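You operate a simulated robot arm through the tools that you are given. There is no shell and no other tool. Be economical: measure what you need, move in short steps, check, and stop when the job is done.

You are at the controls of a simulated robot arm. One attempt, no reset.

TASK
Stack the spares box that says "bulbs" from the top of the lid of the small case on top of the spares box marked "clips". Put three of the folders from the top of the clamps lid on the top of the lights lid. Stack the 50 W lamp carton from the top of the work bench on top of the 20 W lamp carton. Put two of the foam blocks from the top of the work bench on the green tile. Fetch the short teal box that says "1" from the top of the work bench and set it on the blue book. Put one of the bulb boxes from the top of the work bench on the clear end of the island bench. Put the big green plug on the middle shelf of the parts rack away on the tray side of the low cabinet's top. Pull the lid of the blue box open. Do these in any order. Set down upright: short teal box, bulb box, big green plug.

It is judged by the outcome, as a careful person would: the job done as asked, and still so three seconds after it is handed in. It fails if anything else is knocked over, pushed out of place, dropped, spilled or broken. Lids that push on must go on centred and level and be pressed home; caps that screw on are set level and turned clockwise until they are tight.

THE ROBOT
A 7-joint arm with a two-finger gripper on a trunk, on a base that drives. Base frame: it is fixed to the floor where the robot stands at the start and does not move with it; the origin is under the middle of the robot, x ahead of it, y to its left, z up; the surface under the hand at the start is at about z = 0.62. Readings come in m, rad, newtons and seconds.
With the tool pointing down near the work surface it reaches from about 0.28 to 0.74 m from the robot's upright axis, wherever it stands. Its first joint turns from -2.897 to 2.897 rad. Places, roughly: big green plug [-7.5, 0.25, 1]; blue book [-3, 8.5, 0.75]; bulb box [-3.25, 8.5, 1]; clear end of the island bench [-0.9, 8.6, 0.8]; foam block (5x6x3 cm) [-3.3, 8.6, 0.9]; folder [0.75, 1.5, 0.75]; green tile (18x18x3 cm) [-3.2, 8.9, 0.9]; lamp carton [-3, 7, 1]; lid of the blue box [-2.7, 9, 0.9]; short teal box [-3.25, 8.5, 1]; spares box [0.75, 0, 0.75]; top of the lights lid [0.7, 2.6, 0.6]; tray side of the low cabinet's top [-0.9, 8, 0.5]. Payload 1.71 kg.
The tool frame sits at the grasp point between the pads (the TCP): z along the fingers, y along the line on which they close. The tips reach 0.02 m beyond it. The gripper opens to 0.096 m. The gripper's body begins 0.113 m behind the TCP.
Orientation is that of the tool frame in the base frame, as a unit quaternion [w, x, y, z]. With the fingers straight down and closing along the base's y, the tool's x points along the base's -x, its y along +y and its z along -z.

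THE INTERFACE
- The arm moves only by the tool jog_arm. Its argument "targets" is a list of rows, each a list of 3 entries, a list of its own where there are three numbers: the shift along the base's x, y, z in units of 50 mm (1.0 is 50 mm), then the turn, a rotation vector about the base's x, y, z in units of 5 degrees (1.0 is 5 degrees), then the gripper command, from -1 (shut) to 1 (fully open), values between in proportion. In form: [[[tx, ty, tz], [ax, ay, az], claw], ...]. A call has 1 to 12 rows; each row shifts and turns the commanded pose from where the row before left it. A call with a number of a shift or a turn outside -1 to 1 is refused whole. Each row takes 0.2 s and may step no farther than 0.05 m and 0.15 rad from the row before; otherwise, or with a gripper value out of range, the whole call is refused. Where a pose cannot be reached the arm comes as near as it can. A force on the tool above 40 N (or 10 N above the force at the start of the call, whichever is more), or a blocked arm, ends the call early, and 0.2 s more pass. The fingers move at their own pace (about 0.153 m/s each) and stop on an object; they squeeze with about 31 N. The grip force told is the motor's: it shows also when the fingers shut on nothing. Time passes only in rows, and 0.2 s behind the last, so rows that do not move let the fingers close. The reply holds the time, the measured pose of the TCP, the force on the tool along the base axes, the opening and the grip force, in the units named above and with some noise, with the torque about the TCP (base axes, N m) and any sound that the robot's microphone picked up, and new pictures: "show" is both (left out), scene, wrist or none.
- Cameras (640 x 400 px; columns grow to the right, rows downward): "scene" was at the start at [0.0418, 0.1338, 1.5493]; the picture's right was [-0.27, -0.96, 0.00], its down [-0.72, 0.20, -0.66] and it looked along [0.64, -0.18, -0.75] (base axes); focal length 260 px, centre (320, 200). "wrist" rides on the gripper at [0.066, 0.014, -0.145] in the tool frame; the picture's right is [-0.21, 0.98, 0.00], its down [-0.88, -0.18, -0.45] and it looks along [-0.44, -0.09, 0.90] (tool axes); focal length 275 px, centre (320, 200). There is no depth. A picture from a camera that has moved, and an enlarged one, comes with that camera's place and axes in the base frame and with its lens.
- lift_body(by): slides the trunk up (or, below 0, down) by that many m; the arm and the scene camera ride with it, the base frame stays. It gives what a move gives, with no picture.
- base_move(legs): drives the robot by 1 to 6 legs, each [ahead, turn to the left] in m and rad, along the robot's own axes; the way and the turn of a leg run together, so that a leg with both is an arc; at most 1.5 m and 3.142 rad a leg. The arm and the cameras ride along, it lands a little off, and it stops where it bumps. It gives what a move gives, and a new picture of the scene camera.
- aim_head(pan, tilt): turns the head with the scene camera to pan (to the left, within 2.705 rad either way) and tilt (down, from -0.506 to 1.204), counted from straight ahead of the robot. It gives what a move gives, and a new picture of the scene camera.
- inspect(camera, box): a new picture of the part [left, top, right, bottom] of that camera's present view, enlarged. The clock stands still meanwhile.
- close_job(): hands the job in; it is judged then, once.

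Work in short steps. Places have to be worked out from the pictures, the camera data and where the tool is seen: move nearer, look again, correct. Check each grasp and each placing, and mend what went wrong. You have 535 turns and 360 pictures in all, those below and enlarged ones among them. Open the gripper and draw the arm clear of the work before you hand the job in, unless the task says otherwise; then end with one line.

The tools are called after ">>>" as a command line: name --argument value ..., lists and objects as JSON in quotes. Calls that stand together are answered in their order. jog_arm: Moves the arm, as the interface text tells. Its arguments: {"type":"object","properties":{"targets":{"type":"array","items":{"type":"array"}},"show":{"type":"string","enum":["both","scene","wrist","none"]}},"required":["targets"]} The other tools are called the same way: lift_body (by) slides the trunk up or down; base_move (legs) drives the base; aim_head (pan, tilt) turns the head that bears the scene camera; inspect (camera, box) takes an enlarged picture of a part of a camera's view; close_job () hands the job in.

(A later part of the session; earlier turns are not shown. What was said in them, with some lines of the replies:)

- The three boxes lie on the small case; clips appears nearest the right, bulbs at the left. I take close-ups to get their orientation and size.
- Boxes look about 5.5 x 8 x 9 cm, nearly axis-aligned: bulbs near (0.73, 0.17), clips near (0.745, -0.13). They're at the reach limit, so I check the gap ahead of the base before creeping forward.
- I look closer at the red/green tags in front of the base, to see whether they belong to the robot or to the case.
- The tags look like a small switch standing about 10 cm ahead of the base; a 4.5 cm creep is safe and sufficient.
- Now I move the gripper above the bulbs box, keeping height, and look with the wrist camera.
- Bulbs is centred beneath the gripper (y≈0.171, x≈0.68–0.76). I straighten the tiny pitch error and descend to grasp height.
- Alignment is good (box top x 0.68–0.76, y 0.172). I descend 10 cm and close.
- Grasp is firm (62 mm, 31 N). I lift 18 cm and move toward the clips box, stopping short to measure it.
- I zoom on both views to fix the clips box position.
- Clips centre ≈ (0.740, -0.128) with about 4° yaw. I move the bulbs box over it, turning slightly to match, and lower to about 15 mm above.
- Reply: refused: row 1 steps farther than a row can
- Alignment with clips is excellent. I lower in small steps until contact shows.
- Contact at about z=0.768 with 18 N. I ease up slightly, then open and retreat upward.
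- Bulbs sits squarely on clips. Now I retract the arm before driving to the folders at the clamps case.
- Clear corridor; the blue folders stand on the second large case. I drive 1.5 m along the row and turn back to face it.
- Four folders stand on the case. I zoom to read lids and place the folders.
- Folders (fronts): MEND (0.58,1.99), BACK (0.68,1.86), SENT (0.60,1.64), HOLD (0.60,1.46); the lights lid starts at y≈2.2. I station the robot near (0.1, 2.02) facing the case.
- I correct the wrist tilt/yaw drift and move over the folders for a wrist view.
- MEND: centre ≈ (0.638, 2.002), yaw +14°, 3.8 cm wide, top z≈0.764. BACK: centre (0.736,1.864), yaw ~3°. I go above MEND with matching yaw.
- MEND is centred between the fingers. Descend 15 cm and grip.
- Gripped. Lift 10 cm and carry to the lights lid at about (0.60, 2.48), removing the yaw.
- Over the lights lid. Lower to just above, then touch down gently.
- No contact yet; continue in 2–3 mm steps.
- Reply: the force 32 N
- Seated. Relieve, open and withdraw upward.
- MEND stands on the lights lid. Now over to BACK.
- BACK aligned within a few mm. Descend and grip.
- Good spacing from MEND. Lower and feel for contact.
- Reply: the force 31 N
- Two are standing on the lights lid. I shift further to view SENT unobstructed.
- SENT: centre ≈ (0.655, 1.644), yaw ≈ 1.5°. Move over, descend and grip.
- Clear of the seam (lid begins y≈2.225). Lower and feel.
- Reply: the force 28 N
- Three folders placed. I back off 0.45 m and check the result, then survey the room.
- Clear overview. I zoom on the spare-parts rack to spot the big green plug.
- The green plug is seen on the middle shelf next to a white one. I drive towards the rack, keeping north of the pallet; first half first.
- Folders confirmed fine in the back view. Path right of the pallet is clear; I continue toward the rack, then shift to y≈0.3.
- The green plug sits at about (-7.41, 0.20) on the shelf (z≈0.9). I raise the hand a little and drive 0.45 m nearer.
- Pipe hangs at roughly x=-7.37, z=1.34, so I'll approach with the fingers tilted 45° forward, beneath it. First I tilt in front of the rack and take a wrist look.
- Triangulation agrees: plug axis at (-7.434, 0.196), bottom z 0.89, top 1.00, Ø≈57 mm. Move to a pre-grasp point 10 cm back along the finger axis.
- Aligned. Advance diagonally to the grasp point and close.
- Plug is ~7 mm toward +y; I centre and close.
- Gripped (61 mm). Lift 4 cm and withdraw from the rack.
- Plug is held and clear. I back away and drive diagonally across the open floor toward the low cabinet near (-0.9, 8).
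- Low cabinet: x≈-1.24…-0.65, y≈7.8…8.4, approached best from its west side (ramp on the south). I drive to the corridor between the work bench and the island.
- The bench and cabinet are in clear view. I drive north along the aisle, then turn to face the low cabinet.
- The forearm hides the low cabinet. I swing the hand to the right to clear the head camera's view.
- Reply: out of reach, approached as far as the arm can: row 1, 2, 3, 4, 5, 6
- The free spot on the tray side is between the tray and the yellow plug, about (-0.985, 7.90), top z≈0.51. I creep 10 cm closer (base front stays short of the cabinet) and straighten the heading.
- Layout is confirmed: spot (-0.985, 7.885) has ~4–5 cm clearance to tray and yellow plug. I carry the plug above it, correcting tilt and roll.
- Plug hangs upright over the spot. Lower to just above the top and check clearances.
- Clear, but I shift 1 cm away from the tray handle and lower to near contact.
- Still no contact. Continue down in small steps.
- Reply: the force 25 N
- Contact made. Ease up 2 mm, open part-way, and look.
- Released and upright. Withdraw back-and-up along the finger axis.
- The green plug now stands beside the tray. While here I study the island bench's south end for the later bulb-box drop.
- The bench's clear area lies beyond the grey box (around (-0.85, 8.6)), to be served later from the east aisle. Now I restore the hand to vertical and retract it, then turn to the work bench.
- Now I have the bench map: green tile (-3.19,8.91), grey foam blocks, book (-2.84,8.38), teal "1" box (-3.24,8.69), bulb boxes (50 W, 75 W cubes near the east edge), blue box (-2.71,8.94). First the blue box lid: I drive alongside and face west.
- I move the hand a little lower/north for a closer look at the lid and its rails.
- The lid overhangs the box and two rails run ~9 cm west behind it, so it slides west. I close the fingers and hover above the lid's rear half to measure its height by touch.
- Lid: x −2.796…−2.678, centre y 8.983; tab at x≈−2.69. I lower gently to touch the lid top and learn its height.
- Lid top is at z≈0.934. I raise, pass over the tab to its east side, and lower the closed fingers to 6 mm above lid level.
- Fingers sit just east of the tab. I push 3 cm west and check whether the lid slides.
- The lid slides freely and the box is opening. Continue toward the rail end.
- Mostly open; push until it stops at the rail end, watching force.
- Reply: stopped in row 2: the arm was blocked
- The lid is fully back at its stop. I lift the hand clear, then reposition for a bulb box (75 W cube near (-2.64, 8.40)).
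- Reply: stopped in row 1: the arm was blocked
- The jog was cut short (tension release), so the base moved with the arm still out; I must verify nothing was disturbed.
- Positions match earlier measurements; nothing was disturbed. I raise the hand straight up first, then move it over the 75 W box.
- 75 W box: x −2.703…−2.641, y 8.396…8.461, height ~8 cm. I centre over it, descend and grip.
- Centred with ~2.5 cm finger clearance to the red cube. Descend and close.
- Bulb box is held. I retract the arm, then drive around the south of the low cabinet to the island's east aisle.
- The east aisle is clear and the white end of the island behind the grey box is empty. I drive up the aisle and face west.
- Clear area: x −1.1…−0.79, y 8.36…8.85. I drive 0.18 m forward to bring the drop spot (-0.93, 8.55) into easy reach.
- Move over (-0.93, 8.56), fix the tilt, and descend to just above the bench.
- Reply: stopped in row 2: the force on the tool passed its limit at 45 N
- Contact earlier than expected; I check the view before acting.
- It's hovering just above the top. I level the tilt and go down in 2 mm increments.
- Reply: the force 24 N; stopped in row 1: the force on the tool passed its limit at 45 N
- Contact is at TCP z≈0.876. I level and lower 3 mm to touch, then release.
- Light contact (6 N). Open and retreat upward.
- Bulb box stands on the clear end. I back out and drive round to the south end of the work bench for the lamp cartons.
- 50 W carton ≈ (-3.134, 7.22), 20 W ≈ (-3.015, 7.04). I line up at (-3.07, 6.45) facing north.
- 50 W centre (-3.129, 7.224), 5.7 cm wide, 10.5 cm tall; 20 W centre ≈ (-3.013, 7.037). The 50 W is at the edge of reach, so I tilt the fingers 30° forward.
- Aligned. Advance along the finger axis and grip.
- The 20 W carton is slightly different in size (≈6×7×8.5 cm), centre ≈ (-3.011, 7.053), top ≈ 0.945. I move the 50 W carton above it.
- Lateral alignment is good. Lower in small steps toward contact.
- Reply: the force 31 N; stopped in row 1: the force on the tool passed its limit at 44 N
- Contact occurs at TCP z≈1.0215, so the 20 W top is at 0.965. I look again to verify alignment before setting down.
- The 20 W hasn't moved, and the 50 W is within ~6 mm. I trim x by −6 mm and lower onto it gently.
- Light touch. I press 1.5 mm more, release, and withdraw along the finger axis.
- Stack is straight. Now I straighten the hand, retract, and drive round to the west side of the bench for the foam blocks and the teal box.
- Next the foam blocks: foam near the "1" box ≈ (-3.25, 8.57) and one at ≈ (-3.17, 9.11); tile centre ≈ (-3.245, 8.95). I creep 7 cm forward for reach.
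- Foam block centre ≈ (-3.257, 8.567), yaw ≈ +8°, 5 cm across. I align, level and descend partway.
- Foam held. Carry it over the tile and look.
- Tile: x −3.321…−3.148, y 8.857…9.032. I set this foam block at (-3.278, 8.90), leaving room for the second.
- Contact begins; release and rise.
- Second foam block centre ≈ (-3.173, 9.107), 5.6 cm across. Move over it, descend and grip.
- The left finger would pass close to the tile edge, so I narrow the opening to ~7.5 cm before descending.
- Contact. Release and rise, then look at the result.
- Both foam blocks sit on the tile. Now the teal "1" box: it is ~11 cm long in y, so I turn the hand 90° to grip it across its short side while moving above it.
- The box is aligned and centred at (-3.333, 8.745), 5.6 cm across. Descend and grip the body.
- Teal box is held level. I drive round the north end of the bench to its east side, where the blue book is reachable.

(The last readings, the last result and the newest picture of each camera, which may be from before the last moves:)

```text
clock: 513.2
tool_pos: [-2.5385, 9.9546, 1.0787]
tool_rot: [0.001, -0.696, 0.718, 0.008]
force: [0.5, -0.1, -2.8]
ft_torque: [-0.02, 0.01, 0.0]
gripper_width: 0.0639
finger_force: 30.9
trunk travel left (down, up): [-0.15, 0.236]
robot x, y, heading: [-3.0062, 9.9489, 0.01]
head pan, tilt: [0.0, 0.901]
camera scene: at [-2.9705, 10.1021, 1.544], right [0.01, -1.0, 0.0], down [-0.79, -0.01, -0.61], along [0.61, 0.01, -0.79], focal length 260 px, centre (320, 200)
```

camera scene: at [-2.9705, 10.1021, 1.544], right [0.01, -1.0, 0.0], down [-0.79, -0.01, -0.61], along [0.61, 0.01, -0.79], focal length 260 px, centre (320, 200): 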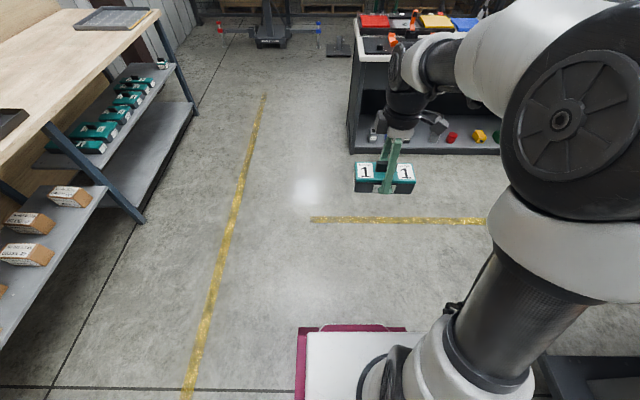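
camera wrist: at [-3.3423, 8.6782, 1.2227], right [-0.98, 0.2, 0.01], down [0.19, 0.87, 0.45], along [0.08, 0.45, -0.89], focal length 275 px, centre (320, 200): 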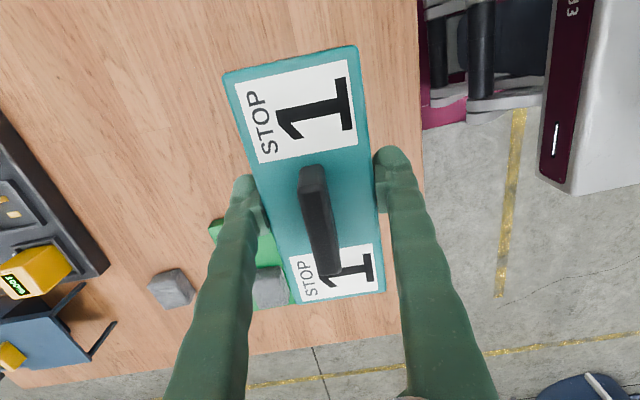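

>>> base_move --legs '[[1.07, 0], [0, -1.581], [1.5, 0], [0, -1.571]]'

>>> aim_head --pan 0.1 --tilt 0.9

```text
clock: 535.6
tool_pos: [-2.3446, 8.4497, 1.0854]
tool_rot: [0.004, 0.702, 0.712, -0.006]
force: [0.1, 0.7, -3.5]
ft_torque: [-0.01, 0.0, -0.04]
gripper_width: 0.0632
finger_force: 31.2
trunk travel left (down, up): [-0.15, 0.236]
robot x, y, heading: [-1.8876, 8.4745, -3.086]
head pan, tilt: [0.0, 0.901]
camera scene: at [-1.9216, 8.3167, 1.544], right [-0.06, 1.0, 0.0], down [0.79, 0.05, -0.61], along [-0.61, -0.04, -0.79], focal length 260 px, centre (320, 200)
```

scene: 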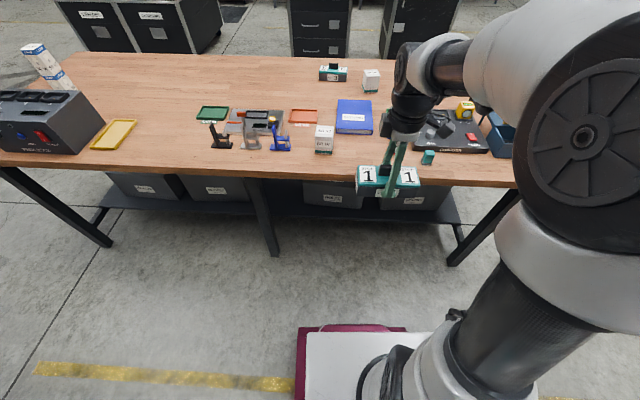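

```text
clock: 536.2
tool_pos: [-2.3252, 8.4498, 1.0936]
tool_rot: [-0.003, 0.701, 0.713, -0.013]
force: [0.8, -0.3, -2.2]
ft_torque: [0.03, 0.08, -0.03]
gripper_width: 0.0632
finger_force: 31.1
trunk travel left (down, up): [-0.15, 0.236]
robot x, y, heading: [-1.8881, 8.4726, -3.081]
head pan, tilt: [0.099, 0.901]
camera scene: at [-1.9186, 8.3093, 1.544], right [-0.16, 0.99, 0.0], down [0.78, 0.12, -0.61], along [-0.6, -0.1, -0.79], focal length 260 px, centre (320, 200)
```

scene: 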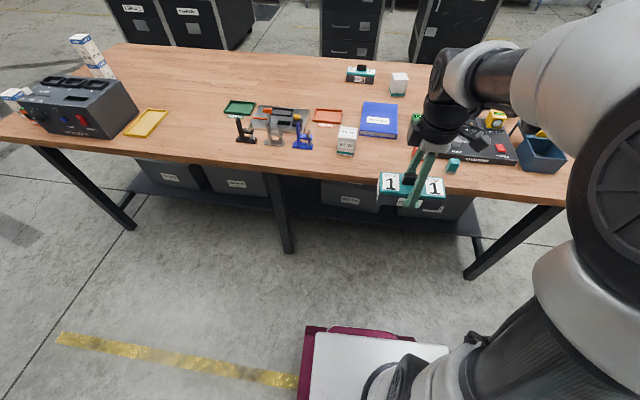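

>>> base_move --legs '[[0.25, -0.06]]'

>>> inspect --camera "scene" --box '[280, 60, 480, 200]'

```text
clock: 538.2
tool_pos: [-2.5781, 8.4679, 1.0929]
tool_rot: [-0.004, 0.723, 0.691, -0.014]
force: [0.6, 0.2, -3.2]
ft_torque: [0.0, 0.01, 0.04]
gripper_width: 0.063
finger_force: 30.3
trunk travel left (down, up): [-0.15, 0.236]
robot x, y, heading: [-2.1432, 8.4673, -3.137]
head pan, tilt: [0.099, 0.901]
camera scene: at [-2.1743, 8.3031, 1.5442], right [-0.1, 0.99, 0.0], down [0.79, 0.08, -0.61], along [-0.61, -0.06, -0.79], focal length 260 px, centre (320, 200)
```

scene: 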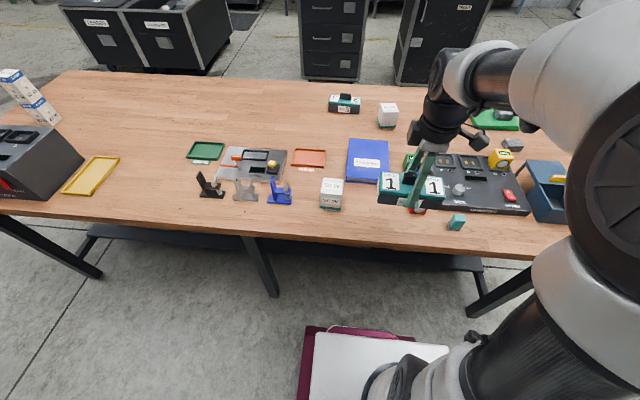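

```text
2.86 times, centred on (380, 130) of scene
camera zoom: at [-2.1743, 8.3031, 1.5442], right [-0.1, 0.99, 0.0], down [0.79, 0.08, -0.61], along [-0.61, -0.06, -0.79], focal length 741 px, centre (149, 400)
```

zoom: 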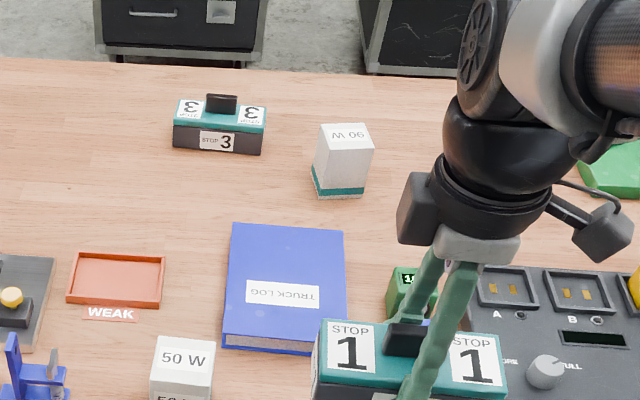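

Book: x ≈ −2.99…−2.80, y ≈ 8.335…8.484. For best margin I turn the box so its length runs along the book's long (x) direction, while moving over it.

>>> jog_arm --targets '[[[-0.4, -0.12, 0], [0, 0, -1], -1], [[-0.4, -0.12, 0], [0, -0.42, -1], -1], [[-0.4, -0.12, 0], [0, 0, -1], -1], [[-0.4, -0.12, 0], [0, 0, -1], -1], [[-0.4, -0.12, 0], [0, 0, -1], -1], [[-0.4, -0.12, 0], [0, 0, -1], -1], [[-0.4, -0.12, 0], [0, 0, -1], -1], [[-0.4, -0.12, 0], [0, 0, -1], -1], [[-0.4, -0.12, 0], [0, 0, -1], -1], [[-0.4, -0.12, 0], [0, 0, -1], -1]]' --show "none"

>>> jog_arm --targets '[[[0, 0, 0], [0, 0, -1], -1], [[0, 0, 0], [0, 0, -1], -1], [[0, 0, 0], [0, 0, -1], -1], [[0, 0, 0], [0, 0, -1], -1], [[0, 0, 0], [0, 0, -1], -1], [[0, 0, 0], [0, 0, -1], -1], [[0, 0, 0], [0, 0, -1], -1], [[0, 0, 0], [0, 0, -0.5], -1], [[0, 0, 0], [0, 0, 0], -1]]' --show "both"

```text
clock: 540.4
tool_pos: [-2.7691, 8.4085, 1.0985]
tool_rot: [0.002, 0.947, 0.321, -0.002]
force: [-0.9, 1.1, -2.8]
ft_torque: [0.02, 0.0, 0.04]
gripper_width: 0.0632
finger_force: 31.0
trunk travel left (down, up): [-0.15, 0.236]
robot x, y, heading: [-2.1423, 8.4628, -3.142]
head pan, tilt: [0.099, 0.901]
```

```text
clock: 542.4
tool_pos: [-2.7671, 8.4085, 1.0975]
tool_rot: [0.001, 1.0, 0.0, -0.004]
force: [0.5, 0.2, -4.3]
ft_torque: [0.0, 0.02, 0.01]
gripper_width: 0.0631
finger_force: 31.4
trunk travel left (down, up): [-0.15, 0.236]
robot x, y, heading: [-2.1439, 8.4692, -3.139]
head pan, tilt: [0.099, 0.901]
camera scene: at [-2.1841, 8.3034, 1.544], right [-0.1, 0.99, 0.0], down [0.79, 0.08, -0.61], along [-0.6, -0.06, -0.79], focal length 260 px, centre (320, 200)
camera wrist: at [-2.7006, 8.3952, 1.2417], right [-0.21, -0.98, 0.0], down [-0.87, 0.19, 0.45], along [-0.44, 0.09, -0.89], focal length 275 px, centre (320, 200)
```

scene: 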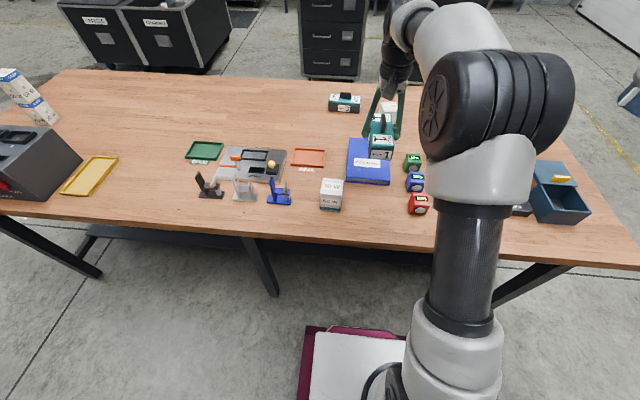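
wrist: 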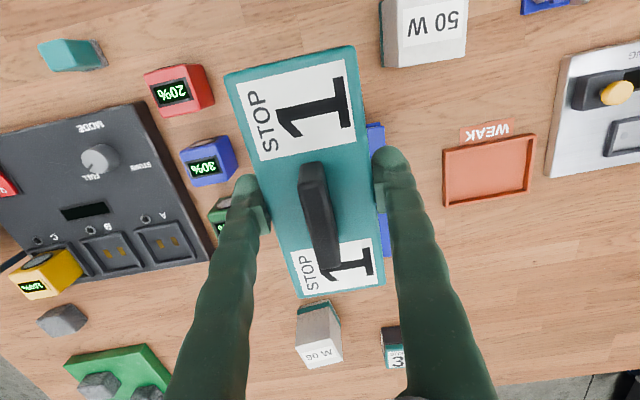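

Everything nearby is intact. Move to (-2.87, 8.409) above the book and descend to ~2.5 cm above.

>>> jog_arm --targets '[[[-0.7, 0, 0], [0, -0.2, 0], -1], [[-0.7, 0, 0], [0, 0, 0], -1], [[-0.66, 0, 0], [0, 0, 0], -1], [[0, 0, -0.9], [0, 0, 0], -1], [[0, 0, -0.9], [0, 0, 0], -1], [[0, 0, -0.9], [0, 0, 0], -1], [[0, 0, 0], [0, 0, 0], -1]]' --show "both"

```text
clock: 543.4
tool_pos: [-2.8368, 8.4088, 1.0636]
tool_rot: [0.001, 1.0, 0.0, -0.003]
force: [0.6, -0.2, -3.8]
ft_torque: [0.0, 0.07, 0.0]
gripper_width: 0.0632
finger_force: 30.8
out of reach, approached as far as the arm can: row 3
trunk travel left (down, up): [-0.15, 0.236]
robot x, y, heading: [-2.1428, 8.4664, -3.136]
head pan, tilt: [0.099, 0.901]
stopped in row 5: the arm was blocked; the commanded pose is now the measured one
camera scene: at [-2.1821, 8.3033, 1.5441], right [-0.1, 0.99, 0.0], down [0.79, 0.08, -0.61], along [-0.61, -0.06, -0.79], focal length 260 px, centre (320, 200)
camera wrist: at [-2.7704, 8.3957, 1.2065], right [-0.2, -0.98, 0.0], down [-0.87, 0.18, 0.45], along [-0.44, 0.09, -0.89], focal length 275 px, centre (320, 200)
```

scene: 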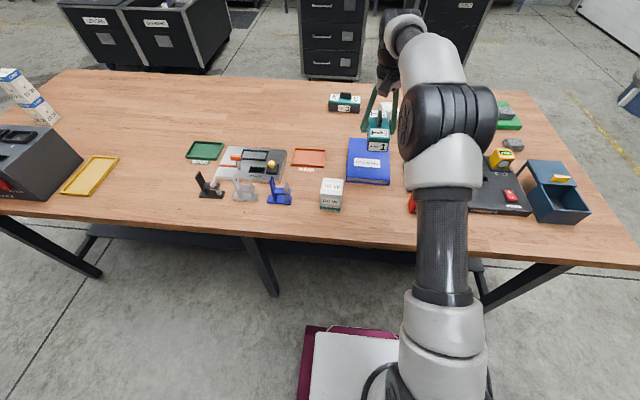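
wrist: 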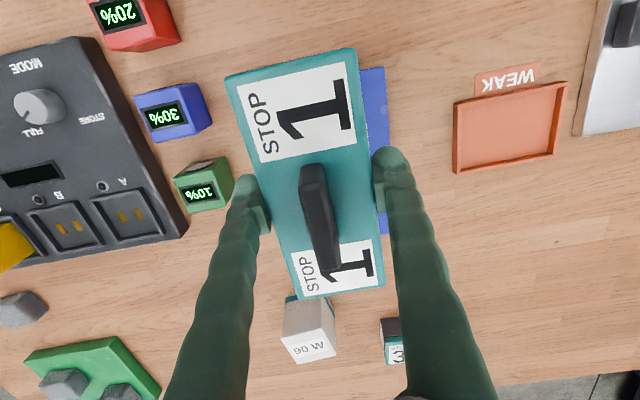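

The target is just past reach at this height; there is room to creep 7 cm forward (base front still short of the legs).

>>> base_move --legs '[[0.07, 0]]'

>>> jog_arm --targets '[[[0, 0, 0], [0, 0, 0], -1]]' --show "wrist"

```text
clock: 544.5
tool_pos: [-2.9161, 8.408, 1.0539]
tool_rot: [0.0, 1.0, 0.0, 0.001]
force: [-1.7, 0.2, -3.7]
ft_torque: [0.05, -0.18, 0.02]
gripper_width: 0.0633
finger_force: 31.2
trunk travel left (down, up): [-0.15, 0.236]
robot x, y, heading: [-2.2114, 8.4669, -3.144]
head pan, tilt: [0.099, 0.901]
camera scene: at [-2.2578, 8.3031, 1.5439], right [-0.1, 0.99, 0.0], down [0.79, 0.08, -0.61], along [-0.6, -0.06, -0.8], focal length 260 px, centre (320, 200)
```

scene: 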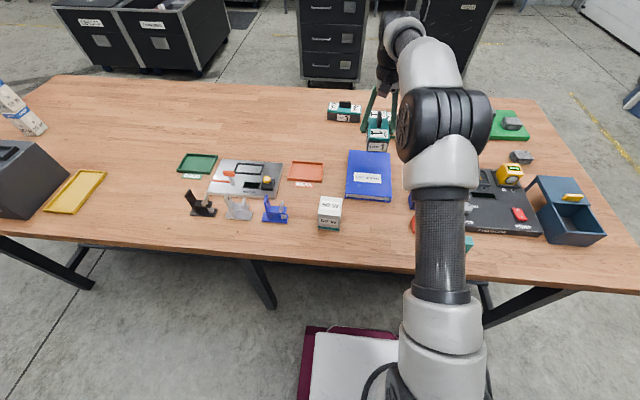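

```text
clock: 544.9
tool_pos: [-2.8976, 8.408, 1.0691]
tool_rot: [0.001, 1.0, 0.001, -0.007]
force: [0.7, -0.2, -2.9]
ft_torque: [-0.01, 0.06, -0.02]
gripper_width: 0.0633
finger_force: 31.2
trunk travel left (down, up): [-0.15, 0.236]
robot x, y, heading: [-2.2076, 8.462, -3.135]
head pan, tilt: [0.099, 0.901]
camera wrist: at [-2.8286, 8.3948, 1.2124], right [-0.2, -0.98, 0.01], down [-0.87, 0.18, 0.46], along [-0.45, 0.09, -0.89], focal length 275 px, centre (320, 200)
```

wrist: 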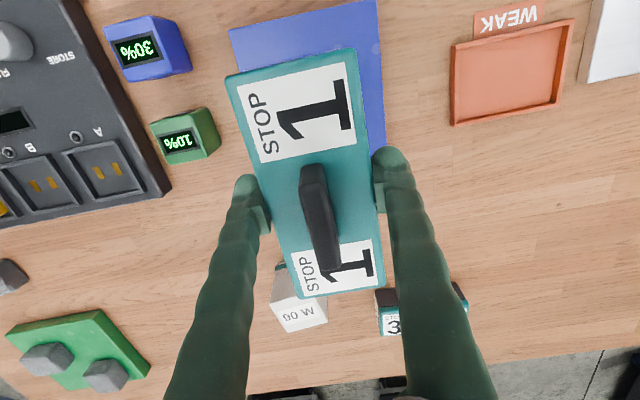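

Book confirmed: near edge x −2.789, y 8.328…8.481. I centre at (-2.885, 8.405) and descend.

>>> jog_arm --targets '[[[0.25, -0.06, -0.5], [0, -0.28, 0], -1], [[0, 0, -0.8], [0, 0, 0], -1], [[0, 0, -0.8], [0, 0, 0], -1], [[0, 0, -0.4], [0, 0, 0], -1], [[0, 0, 0], [0, 0, 0], -1]]' --show "wrist"

```text
clock: 546.1
tool_pos: [-2.8872, 8.4059, 0.9438]
tool_rot: [0.001, 1.0, 0.001, 0.005]
force: [-0.2, 0.5, -3.6]
ft_torque: [0.02, -0.03, 0.0]
gripper_width: 0.0632
finger_force: 30.7
trunk travel left (down, up): [-0.15, 0.236]
robot x, y, heading: [-2.2166, 8.462, -3.143]
head pan, tilt: [0.099, 0.901]
camera wrist: at [-2.8221, 8.3928, 1.0893], right [-0.2, -0.98, 0.0], down [-0.88, 0.18, 0.44], along [-0.43, 0.09, -0.9], focal length 275 px, centre (320, 200)
```

wrist: 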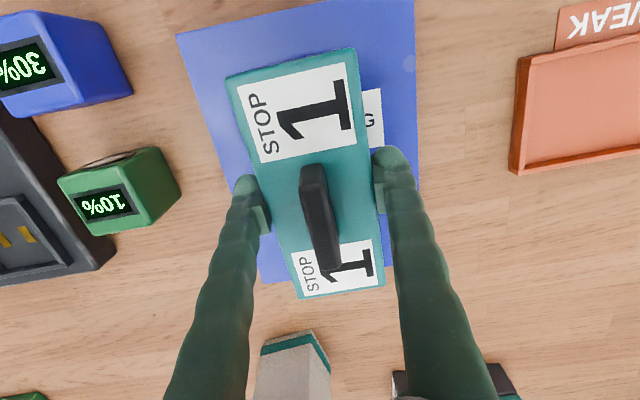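

>>> jog_arm --targets '[[[0, 0, -0.2], [0, 0, 0], -1], [[0, 0, -0.1], [0, 0, 0], -1], [[0, 0, -0.08], [0, 0, 0], -1], [[0, 0, 0], [0, 0, 0], -1]]' --show "none"

>>> jog_arm --targets '[[[0, 0, -0.06], [0, 0, 0], -1], [[0, 0, 0], [0, 0, 0], -1]]' --show "none"

```text
clock: 547.1
tool_pos: [-2.8866, 8.4062, 0.926]
tool_rot: [0.001, 1.0, 0.001, 0.003]
force: [2.4, 0.8, 12.9]
ft_torque: [-0.26, 0.97, -0.02]
gripper_width: 0.063
finger_force: 31.3
trunk travel left (down, up): [-0.15, 0.236]
robot x, y, heading: [-2.2107, 8.4623, -3.143]
head pan, tilt: [0.099, 0.901]
```

```text
clock: 547.7
tool_pos: [-2.8857, 8.4061, 0.9244]
tool_rot: [0.0, 1.0, 0.001, 0.001]
force: [4.6, 1.7, 32.5]
ft_torque: [0.0, -0.18, 0.04]
gripper_width: 0.0631
finger_force: 30.9
trunk travel left (down, up): [-0.15, 0.236]
robot x, y, heading: [-2.2146, 8.4623, -3.145]
head pan, tilt: [0.099, 0.901]
```

Seated on the book. Relieve the force slightly, open, and rise straight up.

>>> jog_arm --targets '[[[0, 0, 0.07], [0, 0, 0], -1], [[0, 0, 0], [0, 0, 0], 1], [[0, 0, 0], [0, 0, 0], 1], [[0, 0, 0], [0, 0, 0], 1], [[0, 0, 0.5], [0, 0, 0], 1], [[0, 0, 0.9], [0, 0, 0], 1], [[0, 0, 0.9], [0, 0, 0], 1], [[0.6, 0, 0.6], [0, 0, 0], 1], [[0.9, 0, 0], [0, 0, 0], 1], [[0.9, 0, 0], [0, 0, 0], 1], [[0, 0, 0], [0, 0, 0], 1]]' --show "both"

```text
clock: 550.1
tool_pos: [-2.7657, 8.4037, 1.07]
tool_rot: [0.001, 1.0, 0.001, 0.004]
force: [0.2, 0.5, -0.3]
ft_torque: [-0.01, 0.02, -0.01]
gripper_width: 0.0958
finger_force: 0.1
trunk travel left (down, up): [-0.15, 0.236]
robot x, y, heading: [-2.2122, 8.4689, -3.138]
head pan, tilt: [0.099, 0.901]
camera scene: at [-2.2539, 8.3032, 1.5439], right [-0.1, 0.99, 0.0], down [0.79, 0.08, -0.61], along [-0.6, -0.06, -0.79], focal length 260 px, centre (320, 200)
camera wrist: at [-2.7011, 8.391, 1.2147], right [-0.2, -0.98, 0.0], down [-0.88, 0.18, 0.44], along [-0.43, 0.09, -0.9], focal length 275 px, centre (320, 200)
```

scene: 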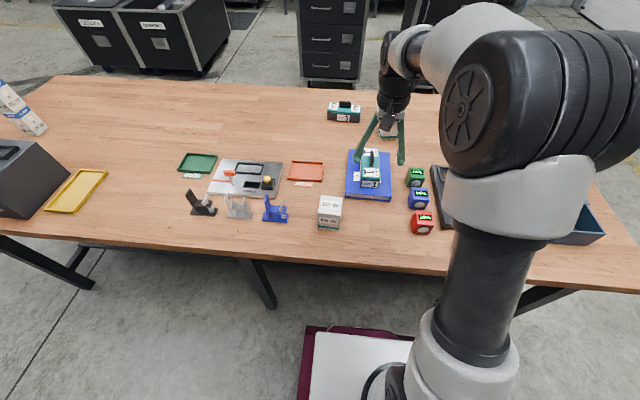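
wrist: 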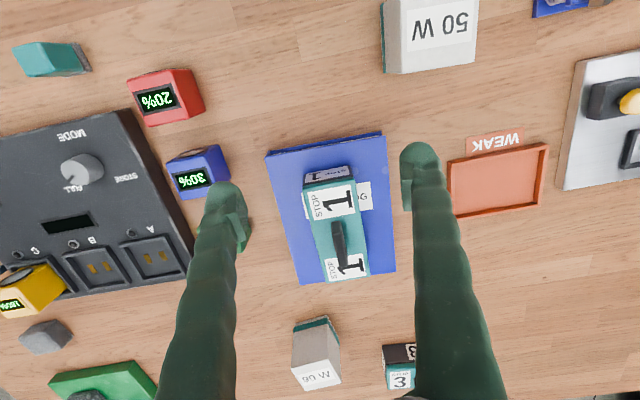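

The teal box is upright on the book and nothing else moved. I retract the arm and back away from the bench, then do a final look.

>>> jog_arm --targets '[[[0.9, 0, 0.2], [0, 0, 0], 1], [[0.9, 0, 0.2], [0, 0, 0], 1], [[0.9, 0, 0], [0, 0, 0], 1], [[0.7, 0, 0], [0, 0, 0], 1], [[0, 0, 0], [0, 0, 0], 1]]' --show "none"

>>> base_move --legs '[[-0.3, 0]]'

```text
clock: 551.3
tool_pos: [-2.5961, 8.4055, 1.0885]
tool_rot: [0.001, 1.0, 0.0, 0.005]
force: [0.3, -0.4, -1.0]
ft_torque: [0.0, -0.01, -0.03]
gripper_width: 0.096
finger_force: 0.0
trunk travel left (down, up): [-0.15, 0.236]
robot x, y, heading: [-2.2113, 8.4657, -3.14]
head pan, tilt: [0.099, 0.901]
```

```text
clock: 553.4
tool_pos: [-2.289, 8.4061, 1.0909]
tool_rot: [0.001, 1.0, 0.001, 0.001]
force: [-1.1, -0.4, 0.4]
ft_torque: [-0.01, -0.04, 0.0]
gripper_width: 0.0961
finger_force: 0.1
trunk travel left (down, up): [-0.15, 0.236]
robot x, y, heading: [-1.9151, 8.4619, -3.143]
head pan, tilt: [0.099, 0.901]
camera scene: at [-1.9073, 8.304, 1.5445], right [-0.1, 0.99, 0.0], down [0.77, 0.08, -0.63], along [-0.63, -0.06, -0.77], focal length 260 px, centre (320, 200)
```

scene: 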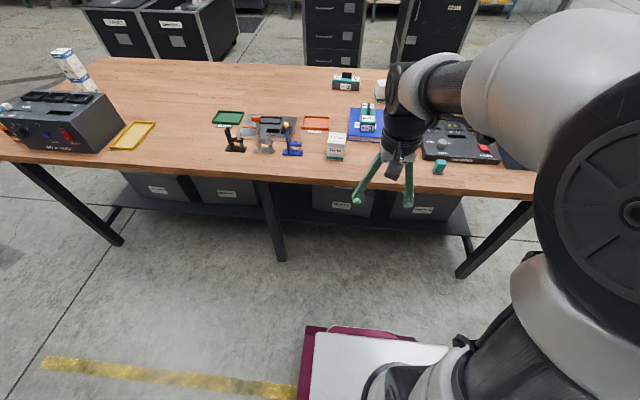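

A last check of the blue box, then of the low cabinet.

>>> aim_head --pan -0.5 --tilt 0.7

>>> aim_head --pan 2.6 --tilt 0.6

```text
clock: 554.4
tool_pos: [-2.3008, 8.4063, 1.0875]
tool_rot: [0.0, 1.0, 0.001, 0.007]
force: [0.6, 1.2, 0.0]
ft_torque: [0.05, 0.02, 0.03]
gripper_width: 0.0958
finger_force: 0.0
trunk travel left (down, up): [-0.15, 0.236]
robot x, y, heading: [-1.9132, 8.4663, -3.137]
head pan, tilt: [-0.499, 0.7]
camera scene: at [-1.9328, 8.352, 1.5605], right [0.48, 0.88, 0.0], down [0.57, -0.31, -0.76], along [-0.67, 0.36, -0.65], focal length 260 px, centre (320, 200)
```

scene: 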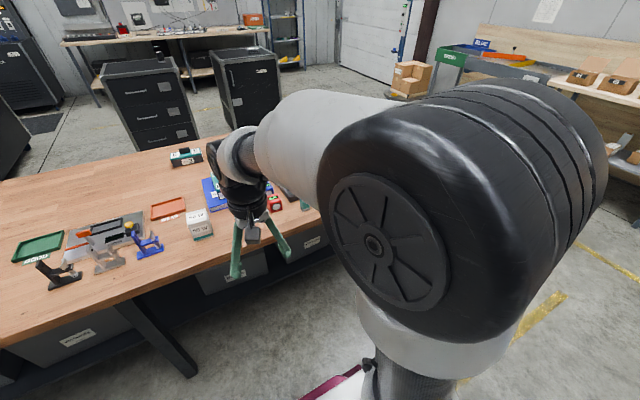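

```text
clock: 557.1
tool_pos: [-2.3056, 8.4077, 1.0855]
tool_rot: [0.001, 1.0, 0.001, 0.009]
force: [0.7, -0.4, 0.4]
ft_torque: [0.03, -0.01, 0.0]
gripper_width: 0.0958
finger_force: 0.0
trunk travel left (down, up): [-0.15, 0.236]
robot x, y, heading: [-1.9165, 8.4664, -3.141]
head pan, tilt: [2.601, 0.6]
camera scene: at [-1.8033, 8.2662, 1.5713], right [-0.51, -0.86, -0.01], down [-0.47, 0.29, -0.83], along [0.72, -0.42, -0.55], focal length 260 px, centre (320, 200)
```

scene: 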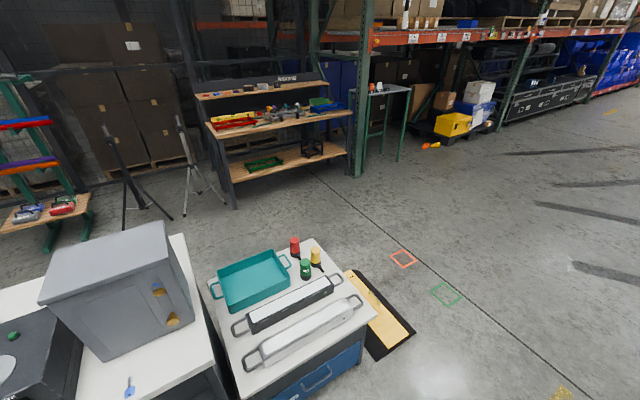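

The plug stands by the tray, and the blue box was seen open just before. The gripper is open and the arm is clear, so I hand the job in.

>>> close_job

```text
The job is handed in.
```

All eight tasks are done and the job is handed in; each result was seen in place in the camera pictures, and nothing else appeared to be knocked over or moved.
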